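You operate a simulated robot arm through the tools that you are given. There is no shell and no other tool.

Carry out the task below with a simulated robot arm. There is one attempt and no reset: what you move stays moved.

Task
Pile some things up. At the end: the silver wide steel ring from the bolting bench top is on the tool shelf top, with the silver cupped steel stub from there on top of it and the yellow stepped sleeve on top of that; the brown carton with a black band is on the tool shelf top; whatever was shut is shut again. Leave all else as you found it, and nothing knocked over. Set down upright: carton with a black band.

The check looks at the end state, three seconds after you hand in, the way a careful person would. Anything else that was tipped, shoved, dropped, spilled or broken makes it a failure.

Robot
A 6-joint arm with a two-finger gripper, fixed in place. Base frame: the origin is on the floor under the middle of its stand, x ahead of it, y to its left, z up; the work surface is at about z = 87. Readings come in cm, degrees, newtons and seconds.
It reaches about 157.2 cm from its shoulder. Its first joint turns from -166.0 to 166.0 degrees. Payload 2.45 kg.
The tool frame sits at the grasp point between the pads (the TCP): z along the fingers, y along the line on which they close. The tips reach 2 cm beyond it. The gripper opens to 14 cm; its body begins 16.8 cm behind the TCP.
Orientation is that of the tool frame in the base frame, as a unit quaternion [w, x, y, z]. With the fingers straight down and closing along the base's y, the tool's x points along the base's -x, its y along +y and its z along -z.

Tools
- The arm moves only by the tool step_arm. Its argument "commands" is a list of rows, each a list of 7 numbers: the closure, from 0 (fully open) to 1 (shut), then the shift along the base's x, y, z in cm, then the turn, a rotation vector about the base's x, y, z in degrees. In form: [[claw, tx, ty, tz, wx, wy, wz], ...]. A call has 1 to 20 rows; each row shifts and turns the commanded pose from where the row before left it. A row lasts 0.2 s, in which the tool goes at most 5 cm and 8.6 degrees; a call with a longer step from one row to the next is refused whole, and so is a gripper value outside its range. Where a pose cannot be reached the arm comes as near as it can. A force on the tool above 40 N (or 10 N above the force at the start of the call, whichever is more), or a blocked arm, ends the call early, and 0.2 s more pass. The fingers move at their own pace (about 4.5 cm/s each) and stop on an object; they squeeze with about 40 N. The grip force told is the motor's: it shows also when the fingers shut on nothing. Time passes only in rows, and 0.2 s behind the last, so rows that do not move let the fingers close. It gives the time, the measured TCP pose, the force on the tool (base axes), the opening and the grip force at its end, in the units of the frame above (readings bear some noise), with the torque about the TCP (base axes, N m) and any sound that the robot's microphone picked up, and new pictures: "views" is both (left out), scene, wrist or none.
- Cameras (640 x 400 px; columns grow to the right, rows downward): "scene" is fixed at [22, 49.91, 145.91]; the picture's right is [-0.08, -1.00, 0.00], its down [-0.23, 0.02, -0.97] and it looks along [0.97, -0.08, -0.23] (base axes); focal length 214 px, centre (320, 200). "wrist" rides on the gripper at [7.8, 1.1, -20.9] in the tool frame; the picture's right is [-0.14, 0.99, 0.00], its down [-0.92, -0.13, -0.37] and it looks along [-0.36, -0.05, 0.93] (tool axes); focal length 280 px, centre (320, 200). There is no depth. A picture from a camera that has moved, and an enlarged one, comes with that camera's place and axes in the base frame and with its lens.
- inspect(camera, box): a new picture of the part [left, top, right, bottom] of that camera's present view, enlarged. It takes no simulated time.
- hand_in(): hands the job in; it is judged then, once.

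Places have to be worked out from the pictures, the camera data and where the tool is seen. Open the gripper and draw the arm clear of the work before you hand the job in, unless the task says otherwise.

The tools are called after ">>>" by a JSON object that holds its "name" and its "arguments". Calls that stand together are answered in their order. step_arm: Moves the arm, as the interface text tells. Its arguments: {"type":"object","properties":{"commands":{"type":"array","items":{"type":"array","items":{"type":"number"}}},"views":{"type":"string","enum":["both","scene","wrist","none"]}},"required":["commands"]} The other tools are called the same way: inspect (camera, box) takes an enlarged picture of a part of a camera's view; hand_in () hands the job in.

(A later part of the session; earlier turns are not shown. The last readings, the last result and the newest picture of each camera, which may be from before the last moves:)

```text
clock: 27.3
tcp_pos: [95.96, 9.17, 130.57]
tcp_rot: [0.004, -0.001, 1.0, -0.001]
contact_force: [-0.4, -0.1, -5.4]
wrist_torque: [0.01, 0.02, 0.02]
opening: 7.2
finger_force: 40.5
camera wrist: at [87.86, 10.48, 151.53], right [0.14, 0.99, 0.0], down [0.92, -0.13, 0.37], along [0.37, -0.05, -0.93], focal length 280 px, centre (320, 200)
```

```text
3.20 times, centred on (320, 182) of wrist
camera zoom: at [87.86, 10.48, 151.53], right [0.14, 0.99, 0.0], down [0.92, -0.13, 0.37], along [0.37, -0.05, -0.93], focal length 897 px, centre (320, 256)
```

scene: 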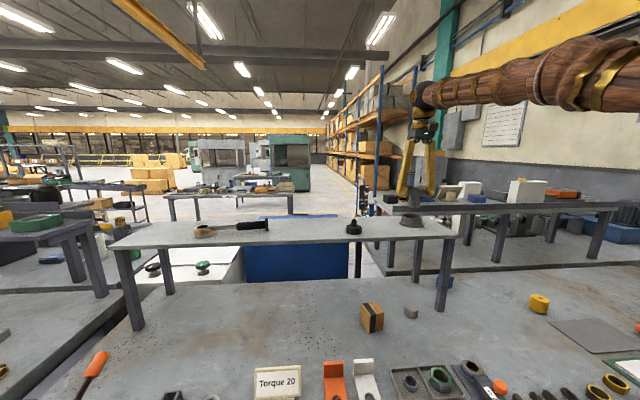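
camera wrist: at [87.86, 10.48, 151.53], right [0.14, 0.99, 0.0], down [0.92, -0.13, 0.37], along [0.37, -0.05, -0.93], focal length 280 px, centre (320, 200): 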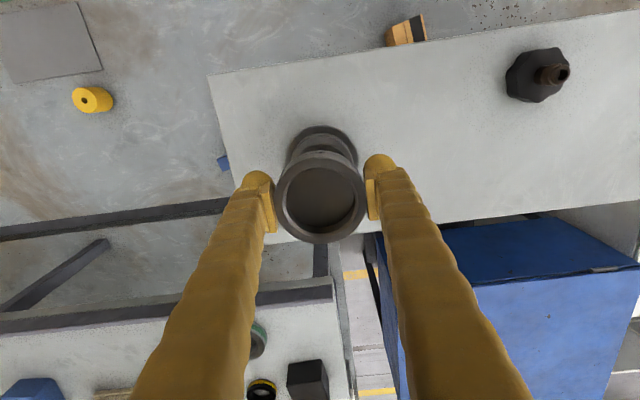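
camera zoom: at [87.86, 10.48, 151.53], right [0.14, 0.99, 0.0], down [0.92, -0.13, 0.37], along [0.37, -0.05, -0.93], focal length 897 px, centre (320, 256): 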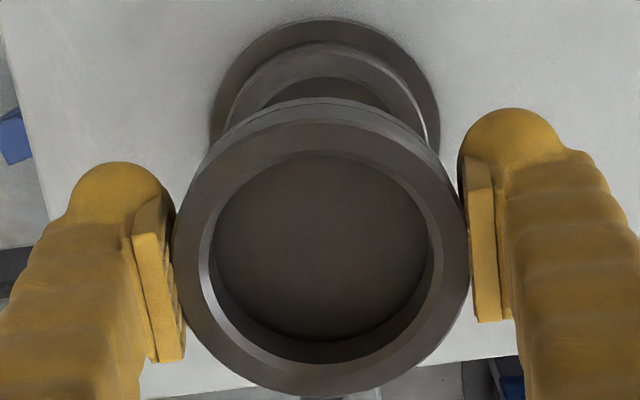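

The stub hangs above the ring. I take finer zooms to check lateral alignment before lowering.

>>> {"name": "inspect", "arguments": {"camera": "scene", "box": [395, 180, 445, 211]}}

>>> {"name": "inspect", "arguments": {"camera": "scene", "box": [395, 205, 445, 236]}}

>>> {"name": "inspect", "arguments": {"camera": "wrist", "box": [275, 120, 365, 176]}}

```text
12.80 times, centred on (420, 196) of scene
camera zoom: at [22.0, 49.91, 145.91], right [-0.08, -1.0, 0.0], down [-0.23, 0.02, -0.97], along [0.97, -0.08, -0.23], focal length 2745 px, centre (-960, 258)
```

zoom: 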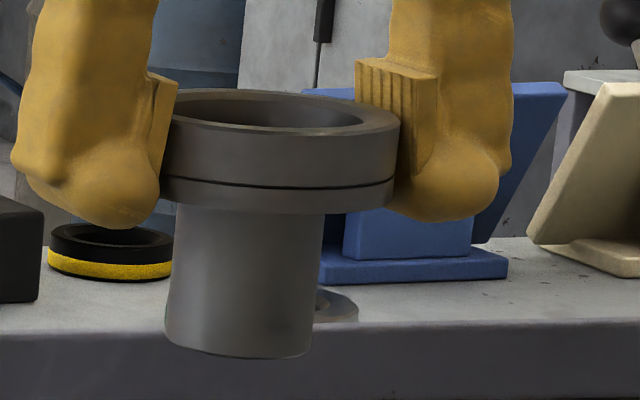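

```text
12.80 times, centred on (420, 220) of scene
camera zoom: at [22.0, 49.91, 145.91], right [-0.08, -1.0, 0.0], down [-0.23, 0.02, -0.97], along [0.97, -0.08, -0.23], focal length 2745 px, centre (-960, -62)
```

zoom: 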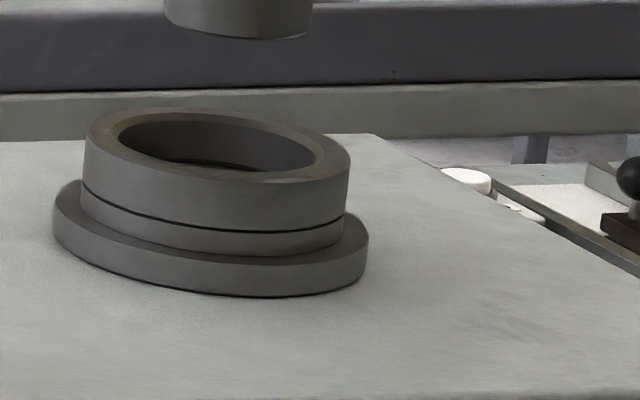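

```text
7.11 times, centred on (320, 148) of wrist
camera zoom: at [87.86, 10.48, 151.53], right [0.14, 0.99, 0.0], down [0.92, -0.13, 0.37], along [0.37, -0.05, -0.93], focal length 1994 px, centre (320, 570)
```

zoom: 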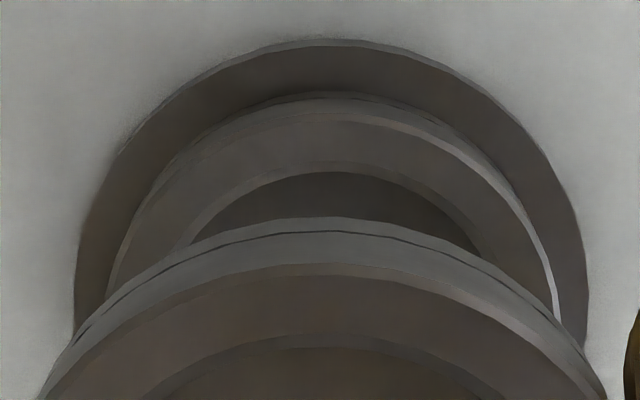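

Fine zooms agree that the stub is about 0.2 cm short in y and close to centred in x, with about 0.6 cm clearance all round. I correct y and lower to just above the ring.

>>> {"name": "step_arm", "arguments": {"commands": [[1, 0, 0.2, 0, 0, 0, 0], [1, 0, 0, -1.5, 0, 0, 0], [1, 0, 0, -1.3, 0, 0, 0], [1, 0, 0, 0, 0, 0, 0]], "views": "none"}}

>>> {"name": "inspect", "arguments": {"camera": "scene", "box": [390, 185, 450, 225]}}

>>> {"name": "inspect", "arguments": {"camera": "wrist", "box": [260, 110, 380, 185]}}

```text
clock: 28.3
tcp_pos: [95.89, 9.55, 127.86]
tcp_rot: [0.003, 0.0, 1.0, -0.002]
contact_force: [0.6, -0.1, -4.5]
wrist_torque: [0.01, -0.02, 0.0]
opening: 7.21
finger_force: 40.5
```

```text
10.00 times, centred on (420, 205) of scene
camera zoom: at [22.0, 49.91, 145.91], right [-0.08, -1.0, 0.0], down [-0.23, 0.02, -0.97], along [0.97, -0.08, -0.23], focal length 2145 px, centre (-680, 150)
```

zoom: 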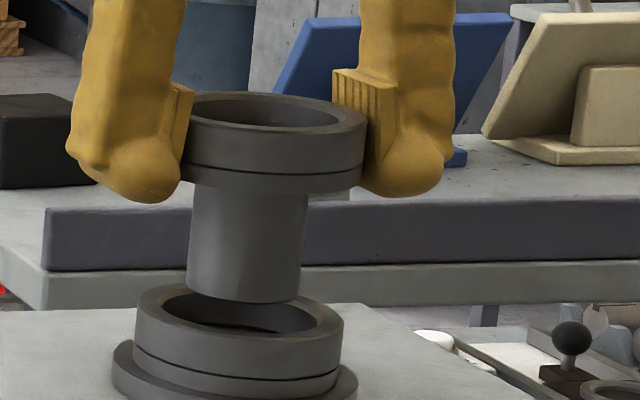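

```text
5.33 times, centred on (320, 148) of wrist
camera zoom: at [87.83, 10.74, 148.71], right [0.14, 0.99, 0.0], down [0.92, -0.13, 0.37], along [0.37, -0.05, -0.93], focal length 1495 px, centre (320, 480)
```

zoom: 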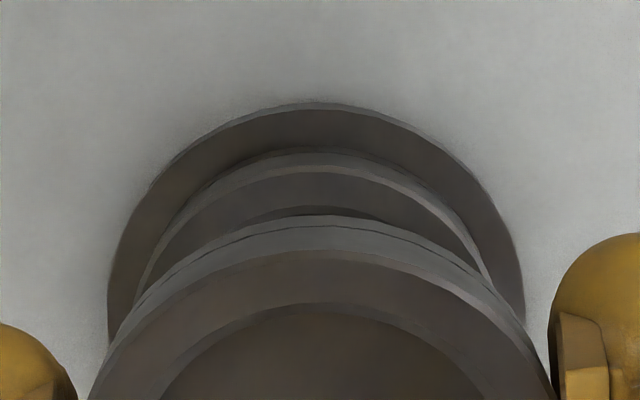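

Alignment looks within 0.1 cm. I lower gently so the stem enters the recess.

>>> {"name": "step_arm", "arguments": {"commands": [[1, 0, -0.07, -0.6, 0, 0, 0], [1, 0, 0, -0.5, 0, 0, 0], [1, 0, 0, -0.5, 0, 0, 0], [1, 0, 0, -0.4, 0, 0, 0], [1, 0, 0, 0, 0, 0, 0]], "views": "none"}}

>>> {"name": "inspect", "arguments": {"camera": "scene", "box": [390, 185, 450, 225]}}

```text
clock: 29.5
tcp_pos: [95.78, 9.52, 125.68]
tcp_rot: [0.003, 0.0, 1.0, -0.001]
contact_force: [0.3, 0.8, -5.5]
wrist_torque: [-0.01, 0.0, -0.01]
opening: 7.2
finger_force: 39.3
```

```text
10.00 times, centred on (420, 205) of scene
camera zoom: at [22.0, 49.91, 145.91], right [-0.08, -1.0, 0.0], down [-0.23, 0.02, -0.97], along [0.97, -0.08, -0.23], focal length 2145 px, centre (-680, 150)
```

zoom: 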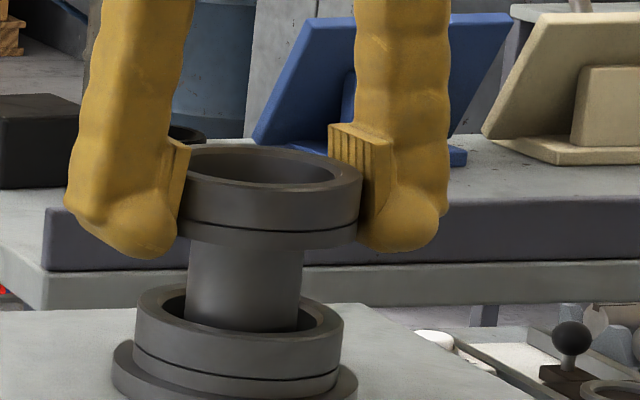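

The stem is inside the recess with no contact. I continue down in small steps.

>>> {"name": "step_arm", "arguments": {"commands": [[1, 0, 0, -0.3, 0, 0, 0], [1, 0, 0, -0.3, 0, 0, 0], [1, 0, 0, 0, 0, 0, 0]], "views": "none"}}

```text
clock: 30.3
tcp_pos: [95.69, 9.46, 125.4]
tcp_rot: [0.004, 0.0, 1.0, -0.001]
contact_force: [2.6, -1.0, 24.0]
wrist_torque: [0.11, -0.02, 0.04]
opening: 7.17
finger_force: 39.9
```

Contact at TCP z ≈ 125.4 (24 N). I look at how it sits before releasing.

>>> {"name": "inspect", "arguments": {"camera": "scene", "box": [390, 185, 450, 225]}}

>>> {"name": "inspect", "arguments": {"camera": "wrist", "box": [240, 110, 400, 210]}}

```text
10.00 times, centred on (420, 205) of scene
camera zoom: at [22.0, 49.91, 145.91], right [-0.08, -1.0, 0.0], down [-0.23, 0.02, -0.97], along [0.97, -0.08, -0.23], focal length 2145 px, centre (-680, 150)
```

zoom: 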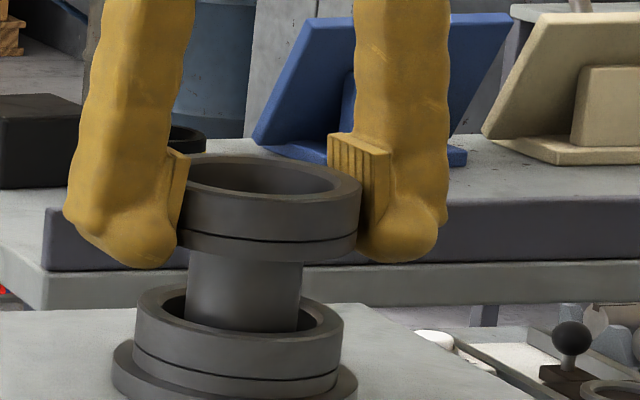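

```text
4.00 times, centred on (320, 160) of wrist
camera zoom: at [87.71, 10.69, 146.25], right [0.14, 0.99, 0.0], down [0.92, -0.13, 0.38], along [0.37, -0.05, -0.93], focal length 1122 px, centre (320, 360)
```

zoom: 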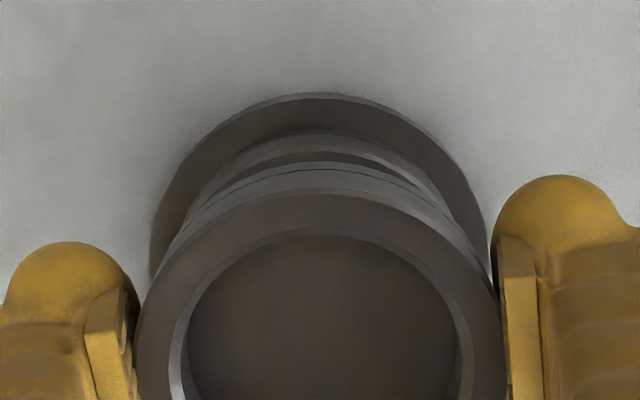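

It sits level inside the recess, centred. I relieve the push slightly and open gently.

>>> {"name": "step_arm", "arguments": {"commands": [[1, 0, 0, 0.15, 0, 0, 0], [1, 0, 0, 0, 0, 0, 0], [0.46, 0, 0, 0, 0, 0, 0], [0.43, 0, 0, 0, 0, 0, 0], [0.38, 0, 0, 0, 0, 0, 0], [0.3, 0, 0, 0, 0, 0, 0], [0.25, 0, 0, 0, 0, 0, 0]]}}

>>> {"name": "inspect", "arguments": {"camera": "scene", "box": [390, 185, 450, 225]}}

>>> {"name": "inspect", "arguments": {"camera": "wrist", "box": [240, 130, 400, 230]}}

```text
clock: 31.9
tcp_pos: [95.8, 9.34, 125.32]
tcp_rot: [0.003, 0.0, 1.0, -0.001]
contact_force: [0.1, 0.3, -0.8]
wrist_torque: [0.02, -0.03, 0.02]
opening: 10.47
finger_force: 0.1
camera wrist: at [87.79, 10.71, 146.22], right [0.14, 0.99, 0.0], down [0.92, -0.13, 0.37], along [0.37, -0.05, -0.93], focal length 280 px, centre (320, 200)
```

scene: 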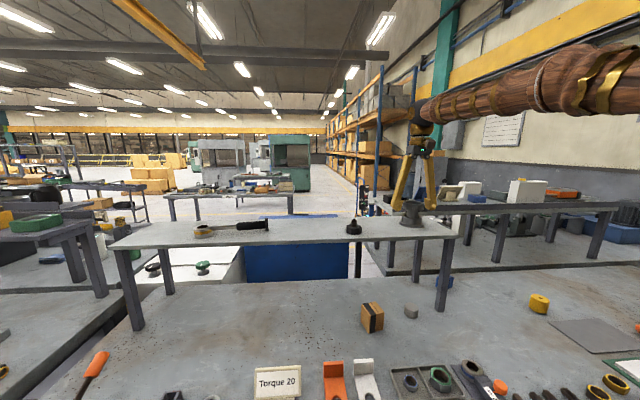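
wrist: 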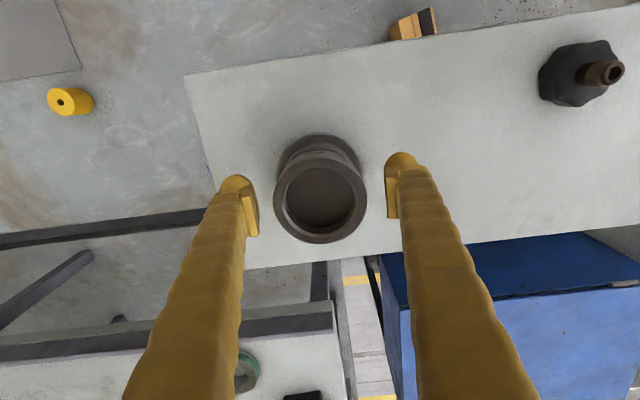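

```text
10.00 times, centred on (420, 205) of scene
camera zoom: at [22.0, 49.91, 145.91], right [-0.08, -1.0, 0.0], down [-0.23, 0.02, -0.97], along [0.97, -0.08, -0.23], focal length 2145 px, centre (-680, 150)
```

zoom: 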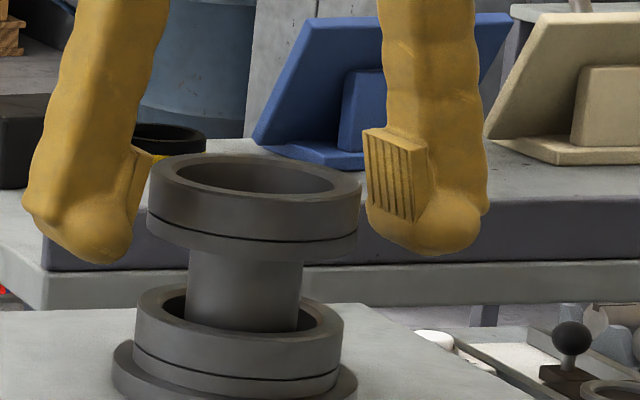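

```text
4.00 times, centred on (320, 180) of wrist
camera zoom: at [87.79, 10.71, 146.22], right [0.14, 0.99, 0.0], down [0.92, -0.13, 0.37], along [0.37, -0.05, -0.93], focal length 1122 px, centre (320, 280)
```

zoom: 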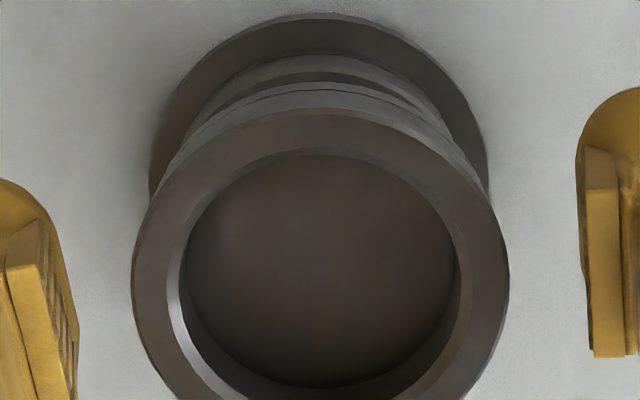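

The stub stands level on the ring and the gripper is clear. I rise and go over to the sleeve at about (84.1, -36.8).

>>> {"name": "step_arm", "arguments": {"commands": [[0.2, 0, 0, 3, 0, 0, 0], [0.1, 0, 0, 4, 0, 0, 0], [0, 0, 0, 4, 0, 0, 0], [0, -1.17, -4.62, 0, 0, 0, 0], [0, -1.17, -4.62, 0, 0, 0, 0], [0, -1.17, -4.62, 0, 0, 0, 0], [0, -1.17, -4.62, 0, 0, 0, 0], [0, -1.17, -4.62, 0, 0, 0, 0], [0, -1.17, -4.62, 0, 0, 0, 0], [0, -1.17, -4.62, 0, 0, 0, 0], [0, -1.17, -4.62, 0, 0, 0, 0], [0, -1.17, -4.62, 0, 0, 0, 0], [0, -1.17, -4.62, 0, 0, 0, 0], [0, 0, 0, -4.5, 0, 0, 0], [0, 0, 0, -4.5, 0, 0, 0], [0, 0, 0, -4.5, 0, 0, 0], [0, 0, 0, -4.5, 0, 0, 0], [0, 0, 0, -4.5, 0, 0, 0], [0, 0, 0, -4.5, 0, 0, 0], [0, 0, 0, 0, 0, 0, 0]]}}

>>> {"name": "inspect", "arguments": {"camera": "wrist", "box": [260, 110, 380, 185]}}

>>> {"name": "inspect", "arguments": {"camera": "scene", "box": [510, 280, 574, 320]}}

```text
clock: 36.1
tcp_pos: [84.17, -36.63, 109.3]
tcp_rot: [0.003, 0.0, 1.0, -0.001]
contact_force: [0.2, 0.3, 0.6]
wrist_torque: [0.0, -0.05, 0.02]
opening: 14.01
finger_force: 0.0
camera wrist: at [76.12, -35.43, 130.18], right [0.14, 0.99, 0.0], down [0.92, -0.13, 0.37], along [0.37, -0.05, -0.93], focal length 280 px, centre (320, 200)
```

scene: 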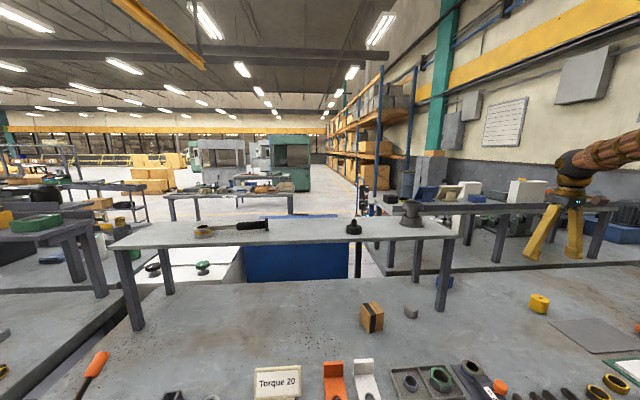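
wrist: 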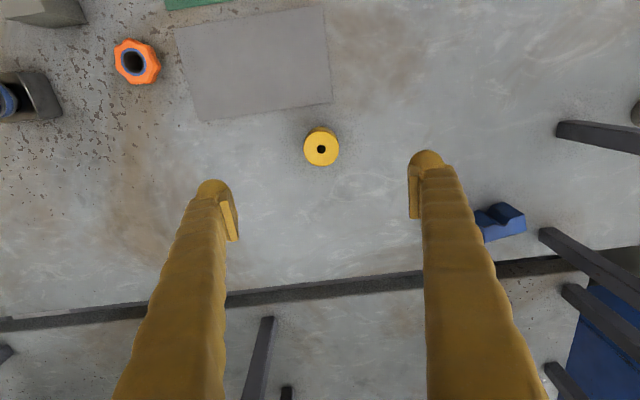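

```text
5.33 times, centred on (320, 148) of wrist
camera zoom: at [76.12, -35.43, 130.18], right [0.14, 0.99, 0.0], down [0.92, -0.13, 0.37], along [0.37, -0.05, -0.93], focal length 1495 px, centre (320, 480)
```

zoom: 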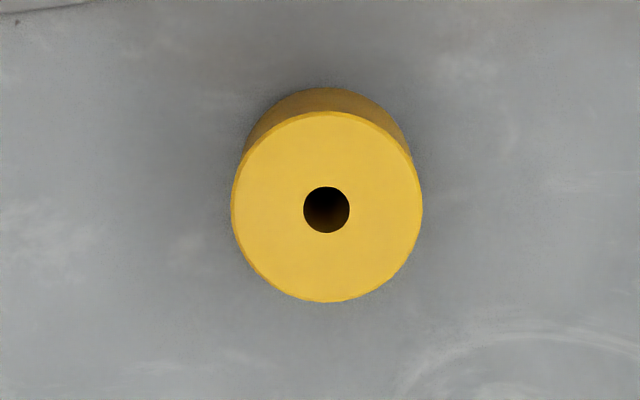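

```text
10.00 times, centred on (542, 300) of scene
camera zoom: at [22.0, 49.91, 145.91], right [-0.08, -1.0, 0.0], down [-0.23, 0.02, -0.97], along [0.97, -0.08, -0.23], focal length 2145 px, centre (-1900, -800)
```

zoom: 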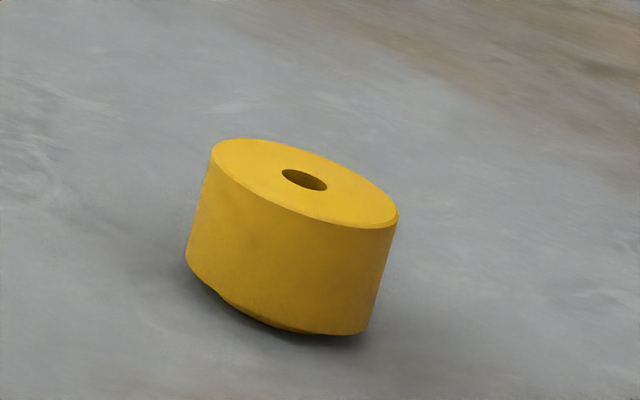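

The sleeve's top is centred near (84.0, -36.35); it's about 4.9 cm wide and 4.3 cm tall, with a small narrower step at the bottom. I will grip it high so the fingertips stay above the cup rim later.

>>> {"name": "step_arm", "arguments": {"commands": [[0, -0.15, 0.28, -4, 0, 0, 0], [0, 0, 0, -4, 0, 0, 0], [0, 0, 0, -4, 0, 0, 0], [0, 0, 0, -3.5, 0, 0, 0], [0, 0, 0, -2, 0, 0, 0], [0, 0, 0, -0.9, 0, 0, 0], [0, 0, 0, 0, 0, 0, 0]]}}

>>> {"name": "inspect", "arguments": {"camera": "wrist", "box": [220, 120, 420, 245]}}

>>> {"name": "inspect", "arguments": {"camera": "scene", "box": [500, 270, 580, 320]}}

```text
clock: 37.7
tcp_pos: [84.0, -36.47, 90.9]
tcp_rot: [0.004, 0.0, 1.0, -0.001]
contact_force: [0.3, 0.4, 0.4]
wrist_torque: [0.01, 0.01, 0.03]
opening: 14.02
finger_force: 0.0
camera wrist: at [76.0, -35.24, 111.77], right [0.14, 0.99, 0.0], down [0.92, -0.13, 0.37], along [0.37, -0.05, -0.93], focal length 280 px, centre (320, 200)
```

scene: 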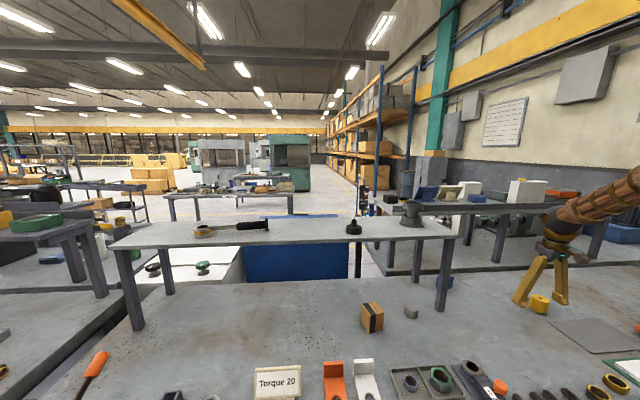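
wrist: 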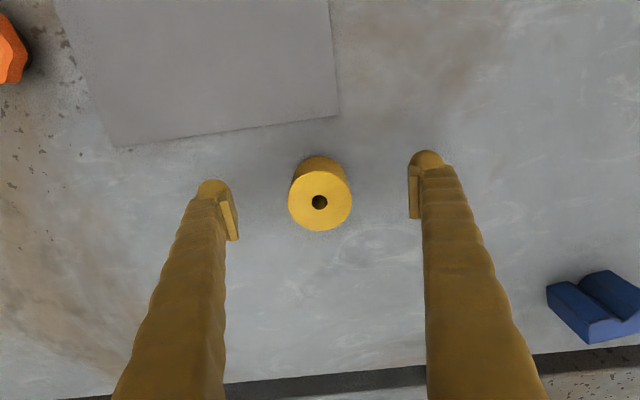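

```text
3.20 times, centred on (320, 182) of wrist
camera zoom: at [76.0, -35.24, 111.77], right [0.14, 0.99, 0.0], down [0.92, -0.13, 0.37], along [0.37, -0.05, -0.93], focal length 897 px, centre (320, 256)
```

zoom: 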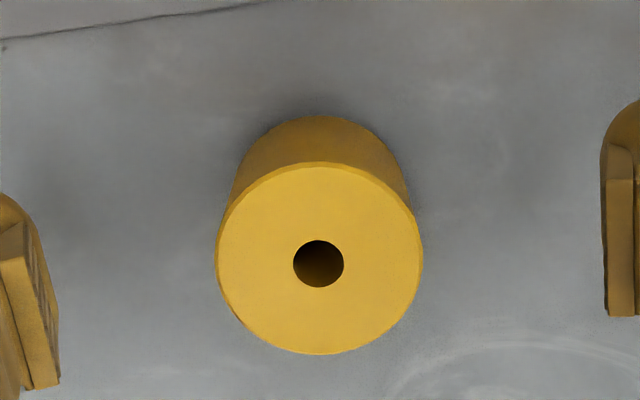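

```text
8.00 times, centred on (540, 295) of scene
camera zoom: at [22.0, 49.91, 145.91], right [-0.08, -1.0, 0.0], down [-0.23, 0.02, -0.97], along [0.97, -0.08, -0.23], focal length 1716 px, centre (-1440, -560)
```

zoom: 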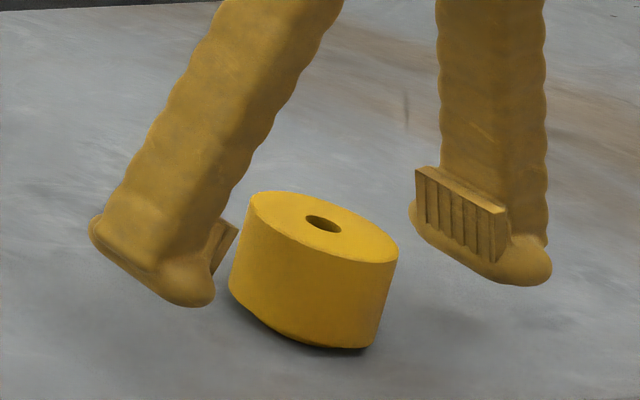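

Centred, pads facing the upper part of the sleeve. I close.

>>> {"name": "step_arm", "arguments": {"commands": [[0.3, 0, 0, 0, 0, 0, 0], [0.5, 0, 0, 0, 0, 0, 0], [0.6, 0, 0, 0, 0, 0, 0], [1, 0, 0, 0, 0, 0, 0], [1, 0, 0, 0, 0, 0, 0], [1, 0, 0, 0, 0, 0, 0], [1, 0, 0, 0, 0, 0, 0]], "views": "none"}}

>>> {"name": "inspect", "arguments": {"camera": "wrist", "box": [240, 145, 400, 245]}}

>>> {"name": "inspect", "arguments": {"camera": "scene", "box": [500, 270, 580, 320]}}

```text
clock: 39.3
tcp_pos: [84.06, -36.4, 90.89]
tcp_rot: [0.004, 0.0, 1.0, -0.001]
contact_force: [0.8, -1.0, 0.1]
wrist_torque: [0.03, 0.0, 0.01]
opening: 4.76
finger_force: 34.8
```

```text
4.00 times, centred on (320, 195) of wrist
camera zoom: at [76.0, -35.24, 111.79], right [0.14, 0.99, 0.0], down [0.92, -0.13, 0.37], along [0.37, -0.05, -0.93], focal length 1122 px, centre (320, 220)
```

zoom: 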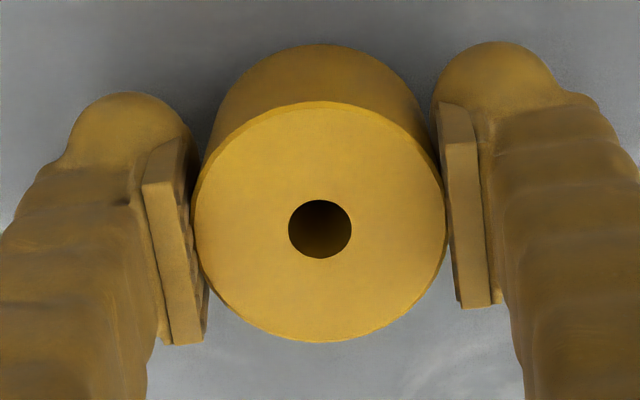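

```text
8.00 times, centred on (540, 295) of scene
camera zoom: at [22.0, 49.91, 145.91], right [-0.08, -1.0, 0.0], down [-0.23, 0.02, -0.97], along [0.97, -0.08, -0.23], focal length 1716 px, centre (-1440, -560)
```

zoom: 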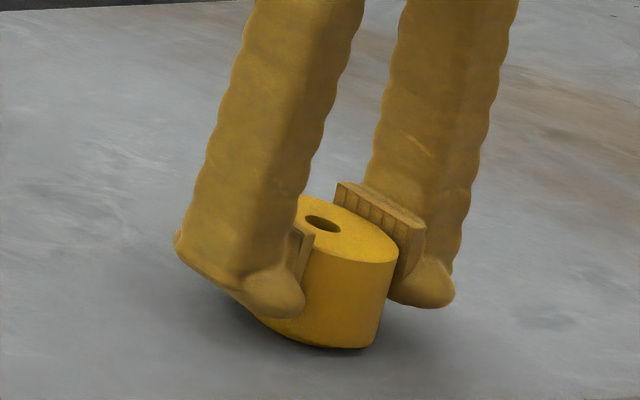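

Grip is good (4.76 cm, centred). I lift it straight up.

>>> {"name": "step_arm", "arguments": {"commands": [[1, 0, 0, 1, 0, 0, 0], [1, 0, 0, 3, 0, 0, 0], [1, 0, 0, 4.2, 0, 0, 0], [1, 0, 0, 4.2, 0, 0, 0], [1, 0, 0, 4.2, 0, 0, 0], [1, 0, 0, 4.2, 0, 0, 0], [1, 0, 0, 4.2, 0, 0, 0], [1, 0, 0, 4.2, 0, 0, 0], [1, 0, 0, 4.2, 0, 0, 0], [1, 0, 0, 4.2, 0, 0, 0], [1, 0, 0, 4.2, 0, 0, 0], [1, 0, 0, 4.2, 0, 0, 0], [1, 0, 0, 0, 0, 0, 0]]}}

>>> {"name": "inspect", "arguments": {"camera": "scene", "box": [520, 130, 600, 230]}}

```text
clock: 42.1
tcp_pos: [83.97, -36.52, 136.97]
tcp_rot: [0.003, 0.0, 1.0, -0.002]
contact_force: [0.2, 0.5, -4.7]
wrist_torque: [-0.01, 0.02, 0.01]
opening: 4.71
finger_force: 40.0
camera wrist: at [76.08, -35.24, 157.84], right [0.14, 0.99, 0.0], down [0.92, -0.13, 0.37], along [0.37, -0.05, -0.93], focal length 280 px, centre (320, 200)
```

scene: 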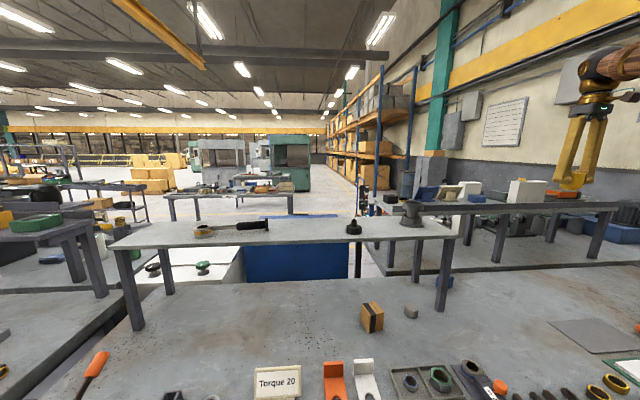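
wrist: 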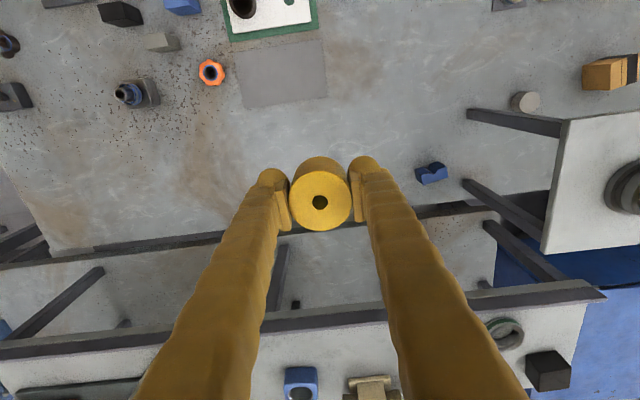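

```text
4.00 times, centred on (560, 180) of scene
camera zoom: at [22.0, 49.91, 145.91], right [-0.08, -1.0, 0.0], down [-0.23, 0.02, -0.97], along [0.97, -0.08, -0.23], focal length 858 px, centre (-640, 280)
```

zoom: 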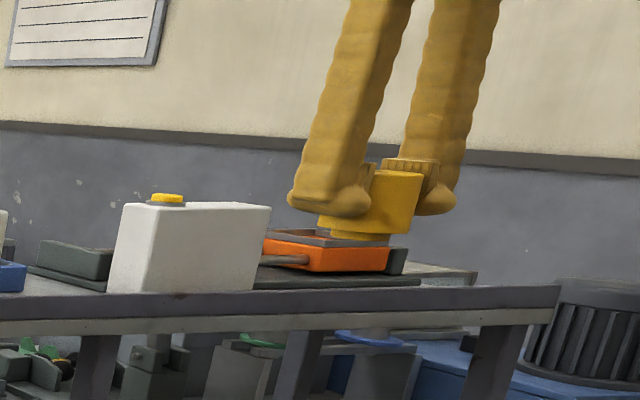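

The sleeve is level, with its narrower spigot at the bottom. I carry it over to the stub, staying well above it.

>>> {"name": "step_arm", "arguments": {"commands": [[1, 1.185, 4.592, 0, 0, 0, 0], [1, 1.185, 4.592, 0, 0, 0, 0], [1, 1.185, 4.592, 0, 0, 0, 0], [1, 1.185, 4.592, 0, 0, 0, 0], [1, 1.185, 4.592, 0, 0, 0, 0], [1, 1.185, 4.592, 0, 0, 0, 0], [1, 1.185, 4.592, 0, 0, 0, 0], [1, 1.185, 4.592, 0, 0, 0, 0], [1, 1.185, 4.592, 0, 0, 0, 0], [1, 1.185, 4.592, 0, 0, 0, 0], [1, 0, 0, 0, 0, 0, 0], [1, 0, 0, -2, 0, 0, 0], [1, 0, 0, 0, 0, 0, 0]]}}

>>> {"name": "inspect", "arguments": {"camera": "scene", "box": [380, 160, 460, 230]}}

>>> {"name": "inspect", "arguments": {"camera": "wrist", "box": [240, 120, 400, 220]}}

```text
clock: 44.9
tcp_pos: [95.94, 9.4, 134.89]
tcp_rot: [0.003, 0.0, 1.0, -0.001]
contact_force: [-0.8, 0.2, -4.0]
wrist_torque: [-0.01, 0.0, -0.01]
opening: 4.72
finger_force: 40.0
camera wrist: at [87.95, 10.7, 155.74], right [0.14, 0.99, 0.0], down [0.92, -0.13, 0.37], along [0.37, -0.05, -0.93], focal length 280 px, centre (320, 200)
```

scene: 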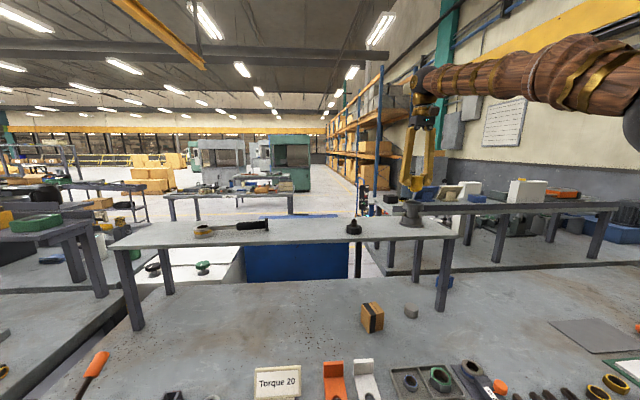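
wrist: 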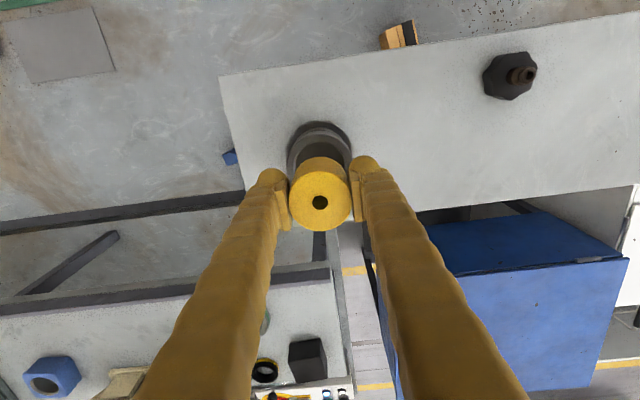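

```text
5.71 times, centred on (420, 195) of scene
camera zoom: at [22.0, 49.91, 145.91], right [-0.08, -1.0, 0.0], down [-0.23, 0.02, -0.97], along [0.97, -0.08, -0.23], focal length 1226 px, centre (-251, 229)
```

zoom: 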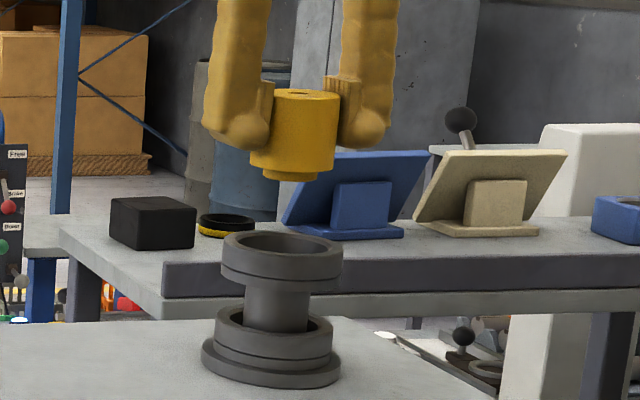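

```text
4.00 times, centred on (320, 170) of wrist
camera zoom: at [87.95, 10.7, 155.74], right [0.14, 0.99, 0.0], down [0.92, -0.13, 0.37], along [0.37, -0.05, -0.93], focal length 1122 px, centre (320, 320)
```

zoom: 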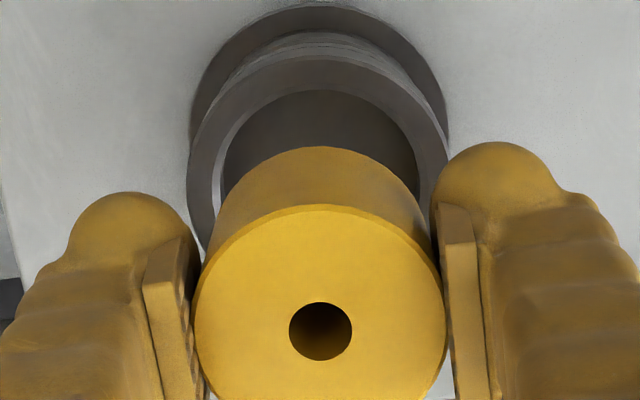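

Alignment looks within about 0.1–0.2 cm. I lower to about 1 cm above the rim and check with fine zooms.

>>> {"name": "step_arm", "arguments": {"commands": [[1, 0, 0, -2, 0, 0, 0], [1, 0, 0, -1.5, 0, 0, 0], [1, 0, 0, 0, 0, 0, 0], [1, 0, 0, 0, 0, 0, 0]], "views": "none"}}

>>> {"name": "inspect", "arguments": {"camera": "scene", "box": [395, 185, 435, 210]}}

>>> {"name": "inspect", "arguments": {"camera": "wrist", "box": [270, 120, 370, 183]}}

```text
clock: 45.9
tcp_pos: [96.11, 9.48, 131.44]
tcp_rot: [0.004, 0.0, 1.0, -0.001]
contact_force: [0.6, 0.2, -4.5]
wrist_torque: [0.0, 0.01, -0.03]
opening: 4.73
finger_force: 39.7
```

```text
16.00 times, centred on (415, 198) of scene
camera zoom: at [22.0, 49.91, 145.91], right [-0.08, -1.0, 0.0], down [-0.23, 0.02, -0.97], along [0.97, -0.08, -0.23], focal length 3432 px, centre (-1200, 240)
```

zoom: 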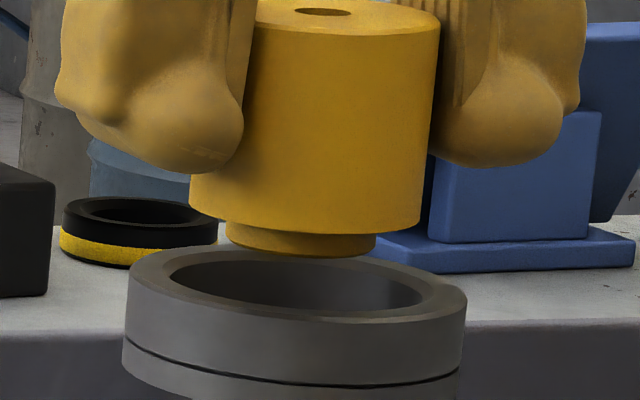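

```text
6.35 times, centred on (320, 152) of wrist
camera zoom: at [87.91, 10.73, 152.31], right [0.14, 0.99, 0.0], down [0.92, -0.13, 0.37], along [0.37, -0.05, -0.93], focal length 1780 px, centre (320, 508)
```

zoom: 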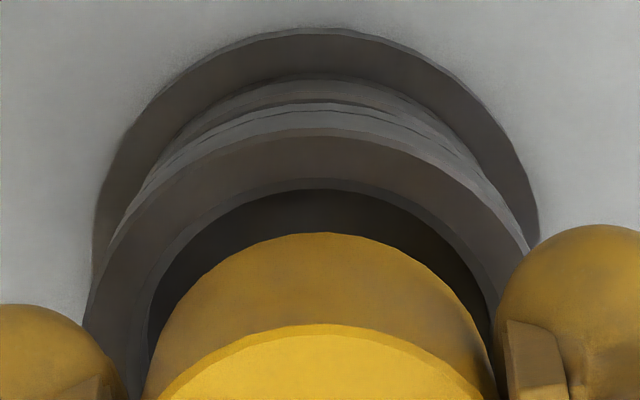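

Both views say the sleeve is centred over the cup to within about 0.1 cm (clearance is about 0.3 cm). I lower it in small steps.

>>> {"name": "step_arm", "arguments": {"commands": [[1, 0, 0, -0.6, 0, 0, 0], [1, 0, 0, -0.5, 0, 0, 0], [1, 0, 0, -0.5, 0, 0, 0], [1, 0, 0, -0.3, 0, 0, 0], [1, 0, 0, 0, 0, 0, 0]], "views": "none"}}

>>> {"name": "inspect", "arguments": {"camera": "scene", "box": [395, 185, 435, 210]}}

>>> {"name": "inspect", "arguments": {"camera": "wrist", "box": [270, 130, 370, 193]}}

```text
clock: 47.1
tcp_pos: [95.94, 9.52, 129.51]
tcp_rot: [0.004, 0.0, 1.0, -0.001]
contact_force: [-0.1, -0.2, -3.8]
wrist_torque: [0.04, 0.04, 0.0]
opening: 4.72
finger_force: 40.8
```

```text
16.00 times, centred on (415, 198) of scene
camera zoom: at [22.0, 49.91, 145.91], right [-0.08, -1.0, 0.0], down [-0.23, 0.02, -0.97], along [0.97, -0.08, -0.23], focal length 3432 px, centre (-1200, 240)
```

zoom: 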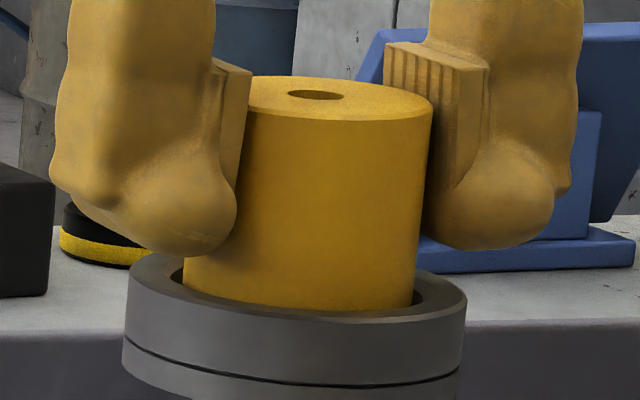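

```text
6.35 times, centred on (320, 162) of wrist
camera zoom: at [87.87, 10.72, 150.41], right [0.14, 0.99, 0.0], down [0.92, -0.13, 0.37], along [0.37, -0.05, -0.93], focal length 1780 px, centre (320, 444)
```

zoom: 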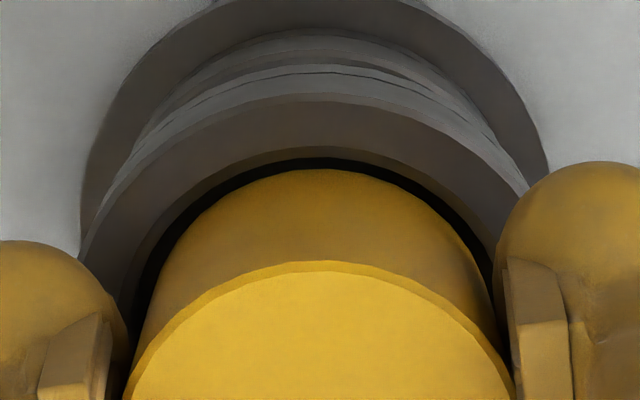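

Sleeve is entering the cup with even gaps on both sides. I continue down slowly.

>>> {"name": "step_arm", "arguments": {"commands": [[1, 0, 0, -0.25, 0, 0, 0], [1, 0, 0, -0.2, 0, 0, 0], [1, 0, 0, 0, 0, 0, 0]], "views": "none"}}

```text
clock: 47.9
tcp_pos: [95.97, 9.56, 129.05]
tcp_rot: [0.003, 0.0, 1.0, -0.002]
contact_force: [0.4, 0.5, -4.9]
wrist_torque: [-0.03, -0.02, -0.01]
opening: 4.74
finger_force: 40.2
```

No contact yet; two more small steps.

>>> {"name": "step_arm", "arguments": {"commands": [[1, 0, 0, -0.2, 0, 0, 0], [1, 0, 0, -0.15, 0, 0, 0], [1, 0, 0, 0, 0, 0, 0]], "views": "none"}}

>>> {"name": "inspect", "arguments": {"camera": "scene", "box": [395, 185, 435, 210]}}

```text
clock: 48.7
tcp_pos: [95.9, 9.42, 128.9]
tcp_rot: [0.004, 0.0, 1.0, -0.001]
contact_force: [4.7, 0.4, 29.8]
wrist_torque: [0.09, -0.2, 0.08]
opening: 4.72
finger_force: 40.3
```

```text
16.00 times, centred on (415, 198) of scene
camera zoom: at [22.0, 49.91, 145.91], right [-0.08, -1.0, 0.0], down [-0.23, 0.02, -0.97], along [0.97, -0.08, -0.23], focal length 3432 px, centre (-1200, 240)
```

zoom: 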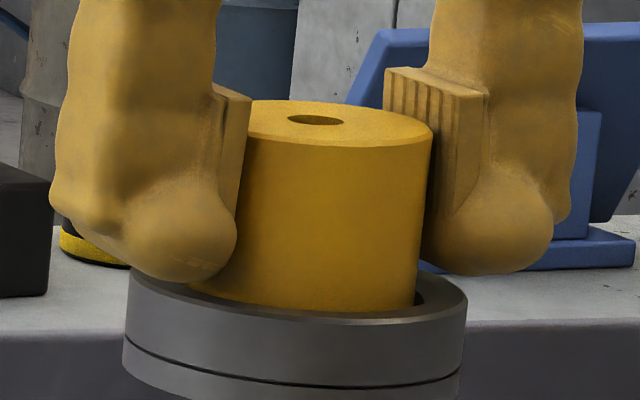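

Contact at TCP z ≈ 128.9 with the sleeve down in the cup. I relieve the push a little and read the force before opening.

>>> {"name": "step_arm", "arguments": {"commands": [[1, 0, 0, 0.17, 0, 0, 0], [1, 0, 0, 0, 0, 0, 0]], "views": "none"}}

>>> {"name": "inspect", "arguments": {"camera": "wrist", "box": [240, 130, 400, 230]}}

```text
clock: 49.3
tcp_pos: [95.8, 9.46, 128.94]
tcp_rot: [0.004, 0.0, 1.0, -0.001]
contact_force: [1.7, 0.7, 20.4]
wrist_torque: [0.12, -0.14, 0.02]
opening: 4.74
finger_force: 39.9
```

```text
4.00 times, centred on (320, 180) of wrist
camera zoom: at [87.81, 10.69, 149.81], right [0.14, 0.99, 0.0], down [0.92, -0.13, 0.37], along [0.37, -0.05, -0.93], focal length 1122 px, centre (320, 280)
```

zoom: 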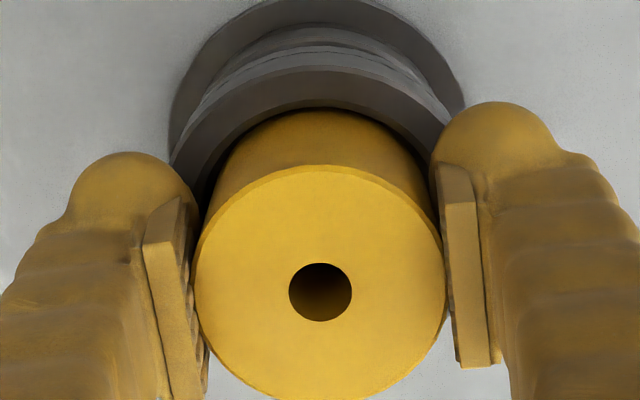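

Still 20 N of push; I raise another 0.25 cm of command, then open gradually.

>>> {"name": "step_arm", "arguments": {"commands": [[1, 0, 0, 0.2, 0, 0, 0], [1, 0, 0, 0.05, 0, 0, 0], [1, 0, 0, 0, 0, 0, 0]], "views": "none"}}

```text
clock: 50.1
tcp_pos: [95.89, 9.29, 129.19]
tcp_rot: [0.002, 0.0, 1.0, -0.001]
contact_force: [-0.3, 0.7, -4.0]
wrist_torque: [0.01, -0.02, -0.04]
opening: 4.71
finger_force: 40.4
```

Now it's just off the floor (–4 N). I lower 0.12 cm to just touching and open slowly.

>>> {"name": "step_arm", "arguments": {"commands": [[1, 0, 0, -0.13, 0, 0, 0], [1, 0, 0, 0, 0, 0, 0], [0.64, 0, 0, 0, 0, 0, 0], [0.62, 0, 0, 0, 0, 0, 0], [0.58, 0, 0, 0, 0, 0, 0], [0.52, 0, 0, 0, 0, 0, 0], [0.45, 0, 0, 0, 0, 0, 0], [0.45, 0, 0, 0, 0, 0, 0]]}}

>>> {"name": "inspect", "arguments": {"camera": "scene", "box": [390, 180, 454, 220]}}

>>> {"name": "inspect", "arguments": {"camera": "wrist", "box": [240, 130, 400, 230]}}

```text
clock: 51.9
tcp_pos: [95.84, 9.48, 129.06]
tcp_rot: [0.003, 0.0, 1.0, 0.0]
contact_force: [0.5, 0.5, -0.2]
wrist_torque: [-0.01, -0.01, 0.01]
opening: 7.7
finger_force: 0.1
camera wrist: at [87.85, 10.7, 149.91], right [0.14, 0.99, 0.0], down [0.92, -0.13, 0.37], along [0.37, -0.05, -0.93], focal length 280 px, centre (320, 200)
```

scene: 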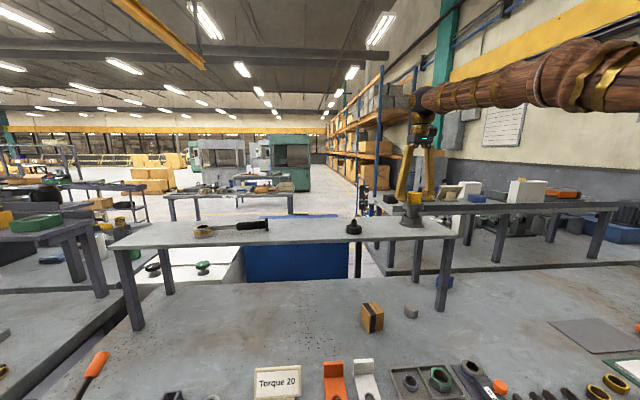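
wrist: 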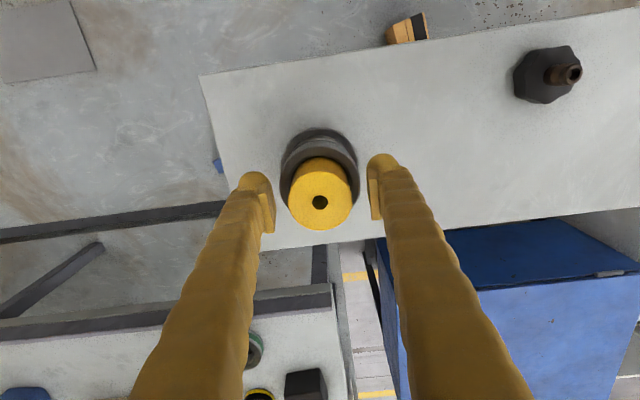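

```text
10.00 times, centred on (422, 200) of scene
camera zoom: at [22.0, 49.91, 145.91], right [-0.08, -1.0, 0.0], down [-0.23, 0.02, -0.97], along [0.97, -0.08, -0.23], focal length 2145 px, centre (-700, 200)
```

zoom: 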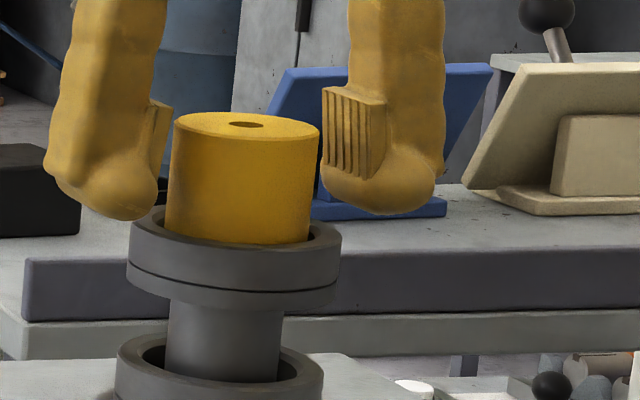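

```text
4.00 times, centred on (320, 180) of wrist
camera zoom: at [87.85, 10.7, 149.91], right [0.14, 0.99, 0.0], down [0.92, -0.13, 0.37], along [0.37, -0.05, -0.93], focal length 1122 px, centre (320, 280)
```

zoom: 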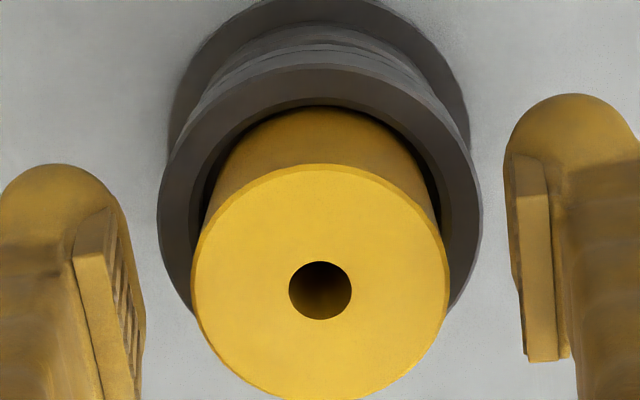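

The stack is ring, stub, sleeve – upright and centred. I rise straight off it and move back toward the carton, keeping high.

>>> {"name": "step_arm", "arguments": {"commands": [[0.42, 0, 0, 1.5, 0, 0, 0], [0.4, 0, 0, 4, 0, 0, 0], [0.38, 0, 0, 4, 0, 0, 0], [0.36, 0, 0, 4.5, 0, 0, 0], [0.36, -4, 2.75, 0, 0, 0, 0], [0.36, -4, 2.75, 0, 0, 0, 0], [0.36, -4, 2.75, 0, 0, 0, 0], [0.36, -4, 2.75, 0, 0, 0, 0], [0.36, -4, 2.75, 0, 0, 0, 0], [0.36, -4, 2.75, 0, 0, 0, 0], [0.36, 0, 0, -4.5, 0, 0, 0], [0.36, 0, 0, -4.5, 0, 0, 0], [0.36, 0, 0, -4.5, 0, 0, 0], [0.36, 0, 0, -4.5, 0, 0, 0], [0.36, 0, 0, 0, 0, 0, 0]]}}

>>> {"name": "inspect", "arguments": {"camera": "scene", "box": [380, 180, 460, 230]}}

```text
clock: 55.1
tcp_pos: [71.73, 26.03, 124.7]
tcp_rot: [0.003, 0.0, 1.0, -0.001]
contact_force: [-0.2, -0.5, 0.3]
wrist_torque: [-0.02, -0.01, -0.03]
opening: 8.96
finger_force: 0.1
out of reach, approached as far as the arm can: row 4
camera wrist: at [63.63, 27.21, 145.58], right [0.14, 0.99, 0.0], down [0.92, -0.13, 0.37], along [0.37, -0.05, -0.93], focal length 280 px, centre (320, 200)
```

scene: 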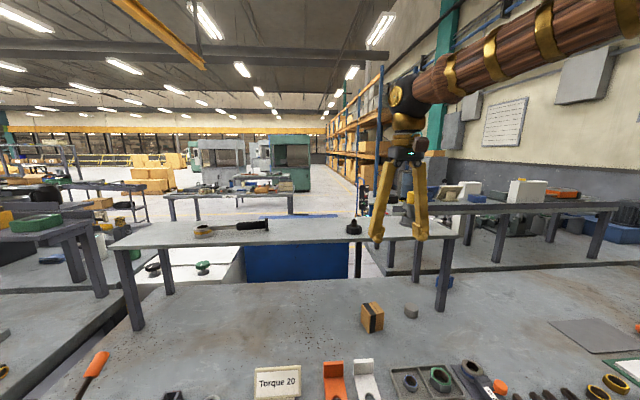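
wrist: 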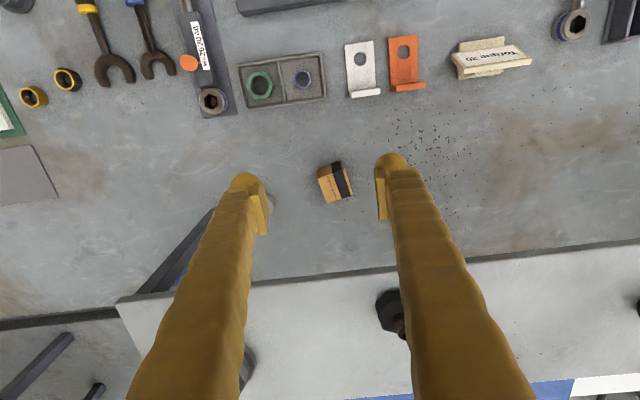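

```text
8.00 times, centred on (420, 205) of scene
camera zoom: at [22.0, 49.91, 145.91], right [-0.08, -1.0, 0.0], down [-0.23, 0.02, -0.97], along [0.97, -0.08, -0.23], focal length 1716 px, centre (-480, 160)
```

zoom: 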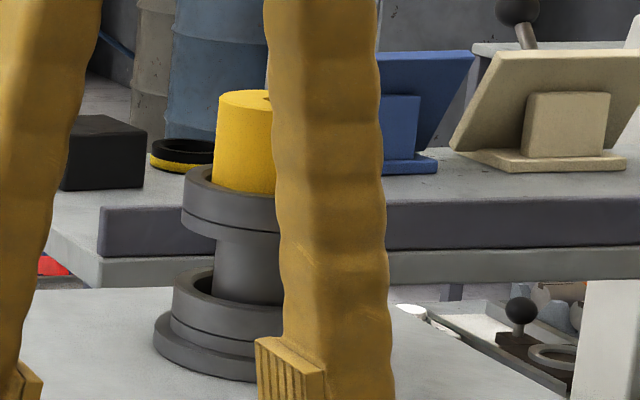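

The stack stands undisturbed. I zoom on the carton to read its position and turn.

>>> {"name": "inspect", "arguments": {"camera": "wrist", "box": [295, 145, 375, 220]}}

```text
5.33 times, centred on (335, 182) of wrist
camera zoom: at [63.63, 27.21, 145.58], right [0.14, 0.99, 0.0], down [0.92, -0.13, 0.37], along [0.37, -0.05, -0.93], focal length 1495 px, centre (240, 293)
```

zoom: 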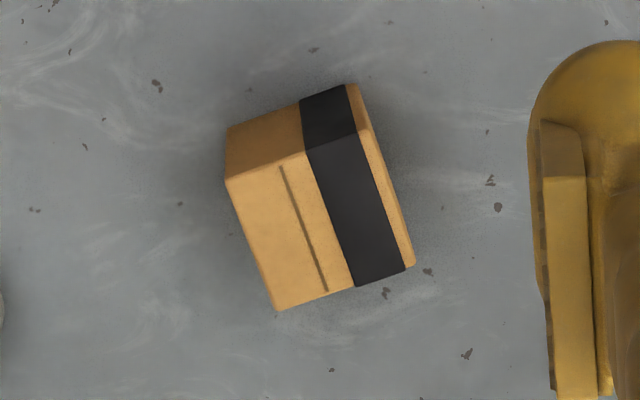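

Carton centre reads (82.0, 27.8), turned about 11.7°, about 5.4 × 5.4 × 6.7 cm. As it's nearly under the shelf's front edge, I turn the gripper 11.7° and tilt it 25° to reach in from the front, then go to a stand-off point.

>>> {"name": "step_arm", "arguments": {"commands": [[0.36, 0, 0, 0, 0, 0, 5.85], [0.36, 0, 0, 0, 0, 0, 5.85], [0.36, 0, 0, 0, 1.69, -8.16, 0], [0.36, 0, 0, 0, 1.69, -8.16, 0], [0.36, 0, 0, 0, 1.69, -8.16, 0], [0.36, 0.73, 0.08, -3.9, 0, 0, 0], [0.36, 0.73, 0.08, -3.9, 0, 0, 0], [0.36, 0.73, 0.08, -3.9, 0, 0, 0], [0.36, 0.73, 0.08, -3.9, 0, 0, 0], [0.36, 0.73, 0.08, -3.9, 0, 0, 0], [0.36, 0, 0, 0, 0, 0, 0]]}}

```text
clock: 57.5
tcp_pos: [75.3, 26.4, 105.33]
tcp_rot: [0.219, -0.099, 0.971, 0.021]
contact_force: [-0.4, 0.1, 0.8]
wrist_torque: [-0.02, 0.01, 0.05]
opening: 8.95
finger_force: 0.1
camera wrist: at [59.24, 24.32, 120.81], right [-0.08, 1.0, 0.06], down [0.69, 0.01, 0.73], along [0.72, 0.1, -0.68], focal length 280 px, centre (320, 200)
```

scene: 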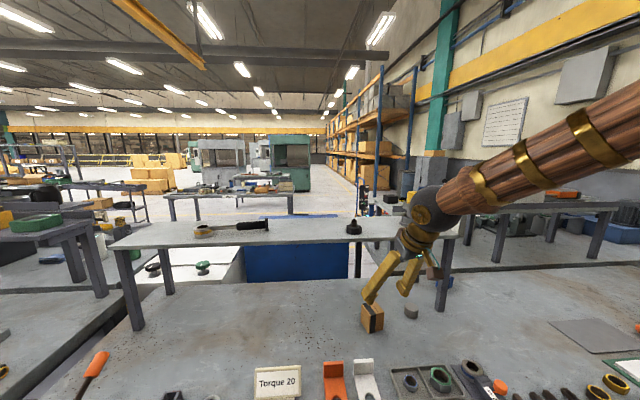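
wrist: 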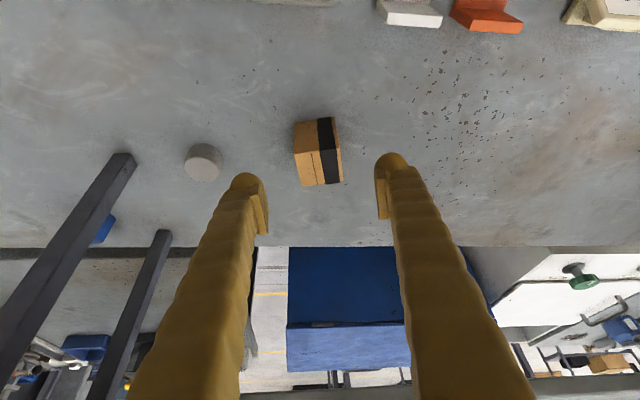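

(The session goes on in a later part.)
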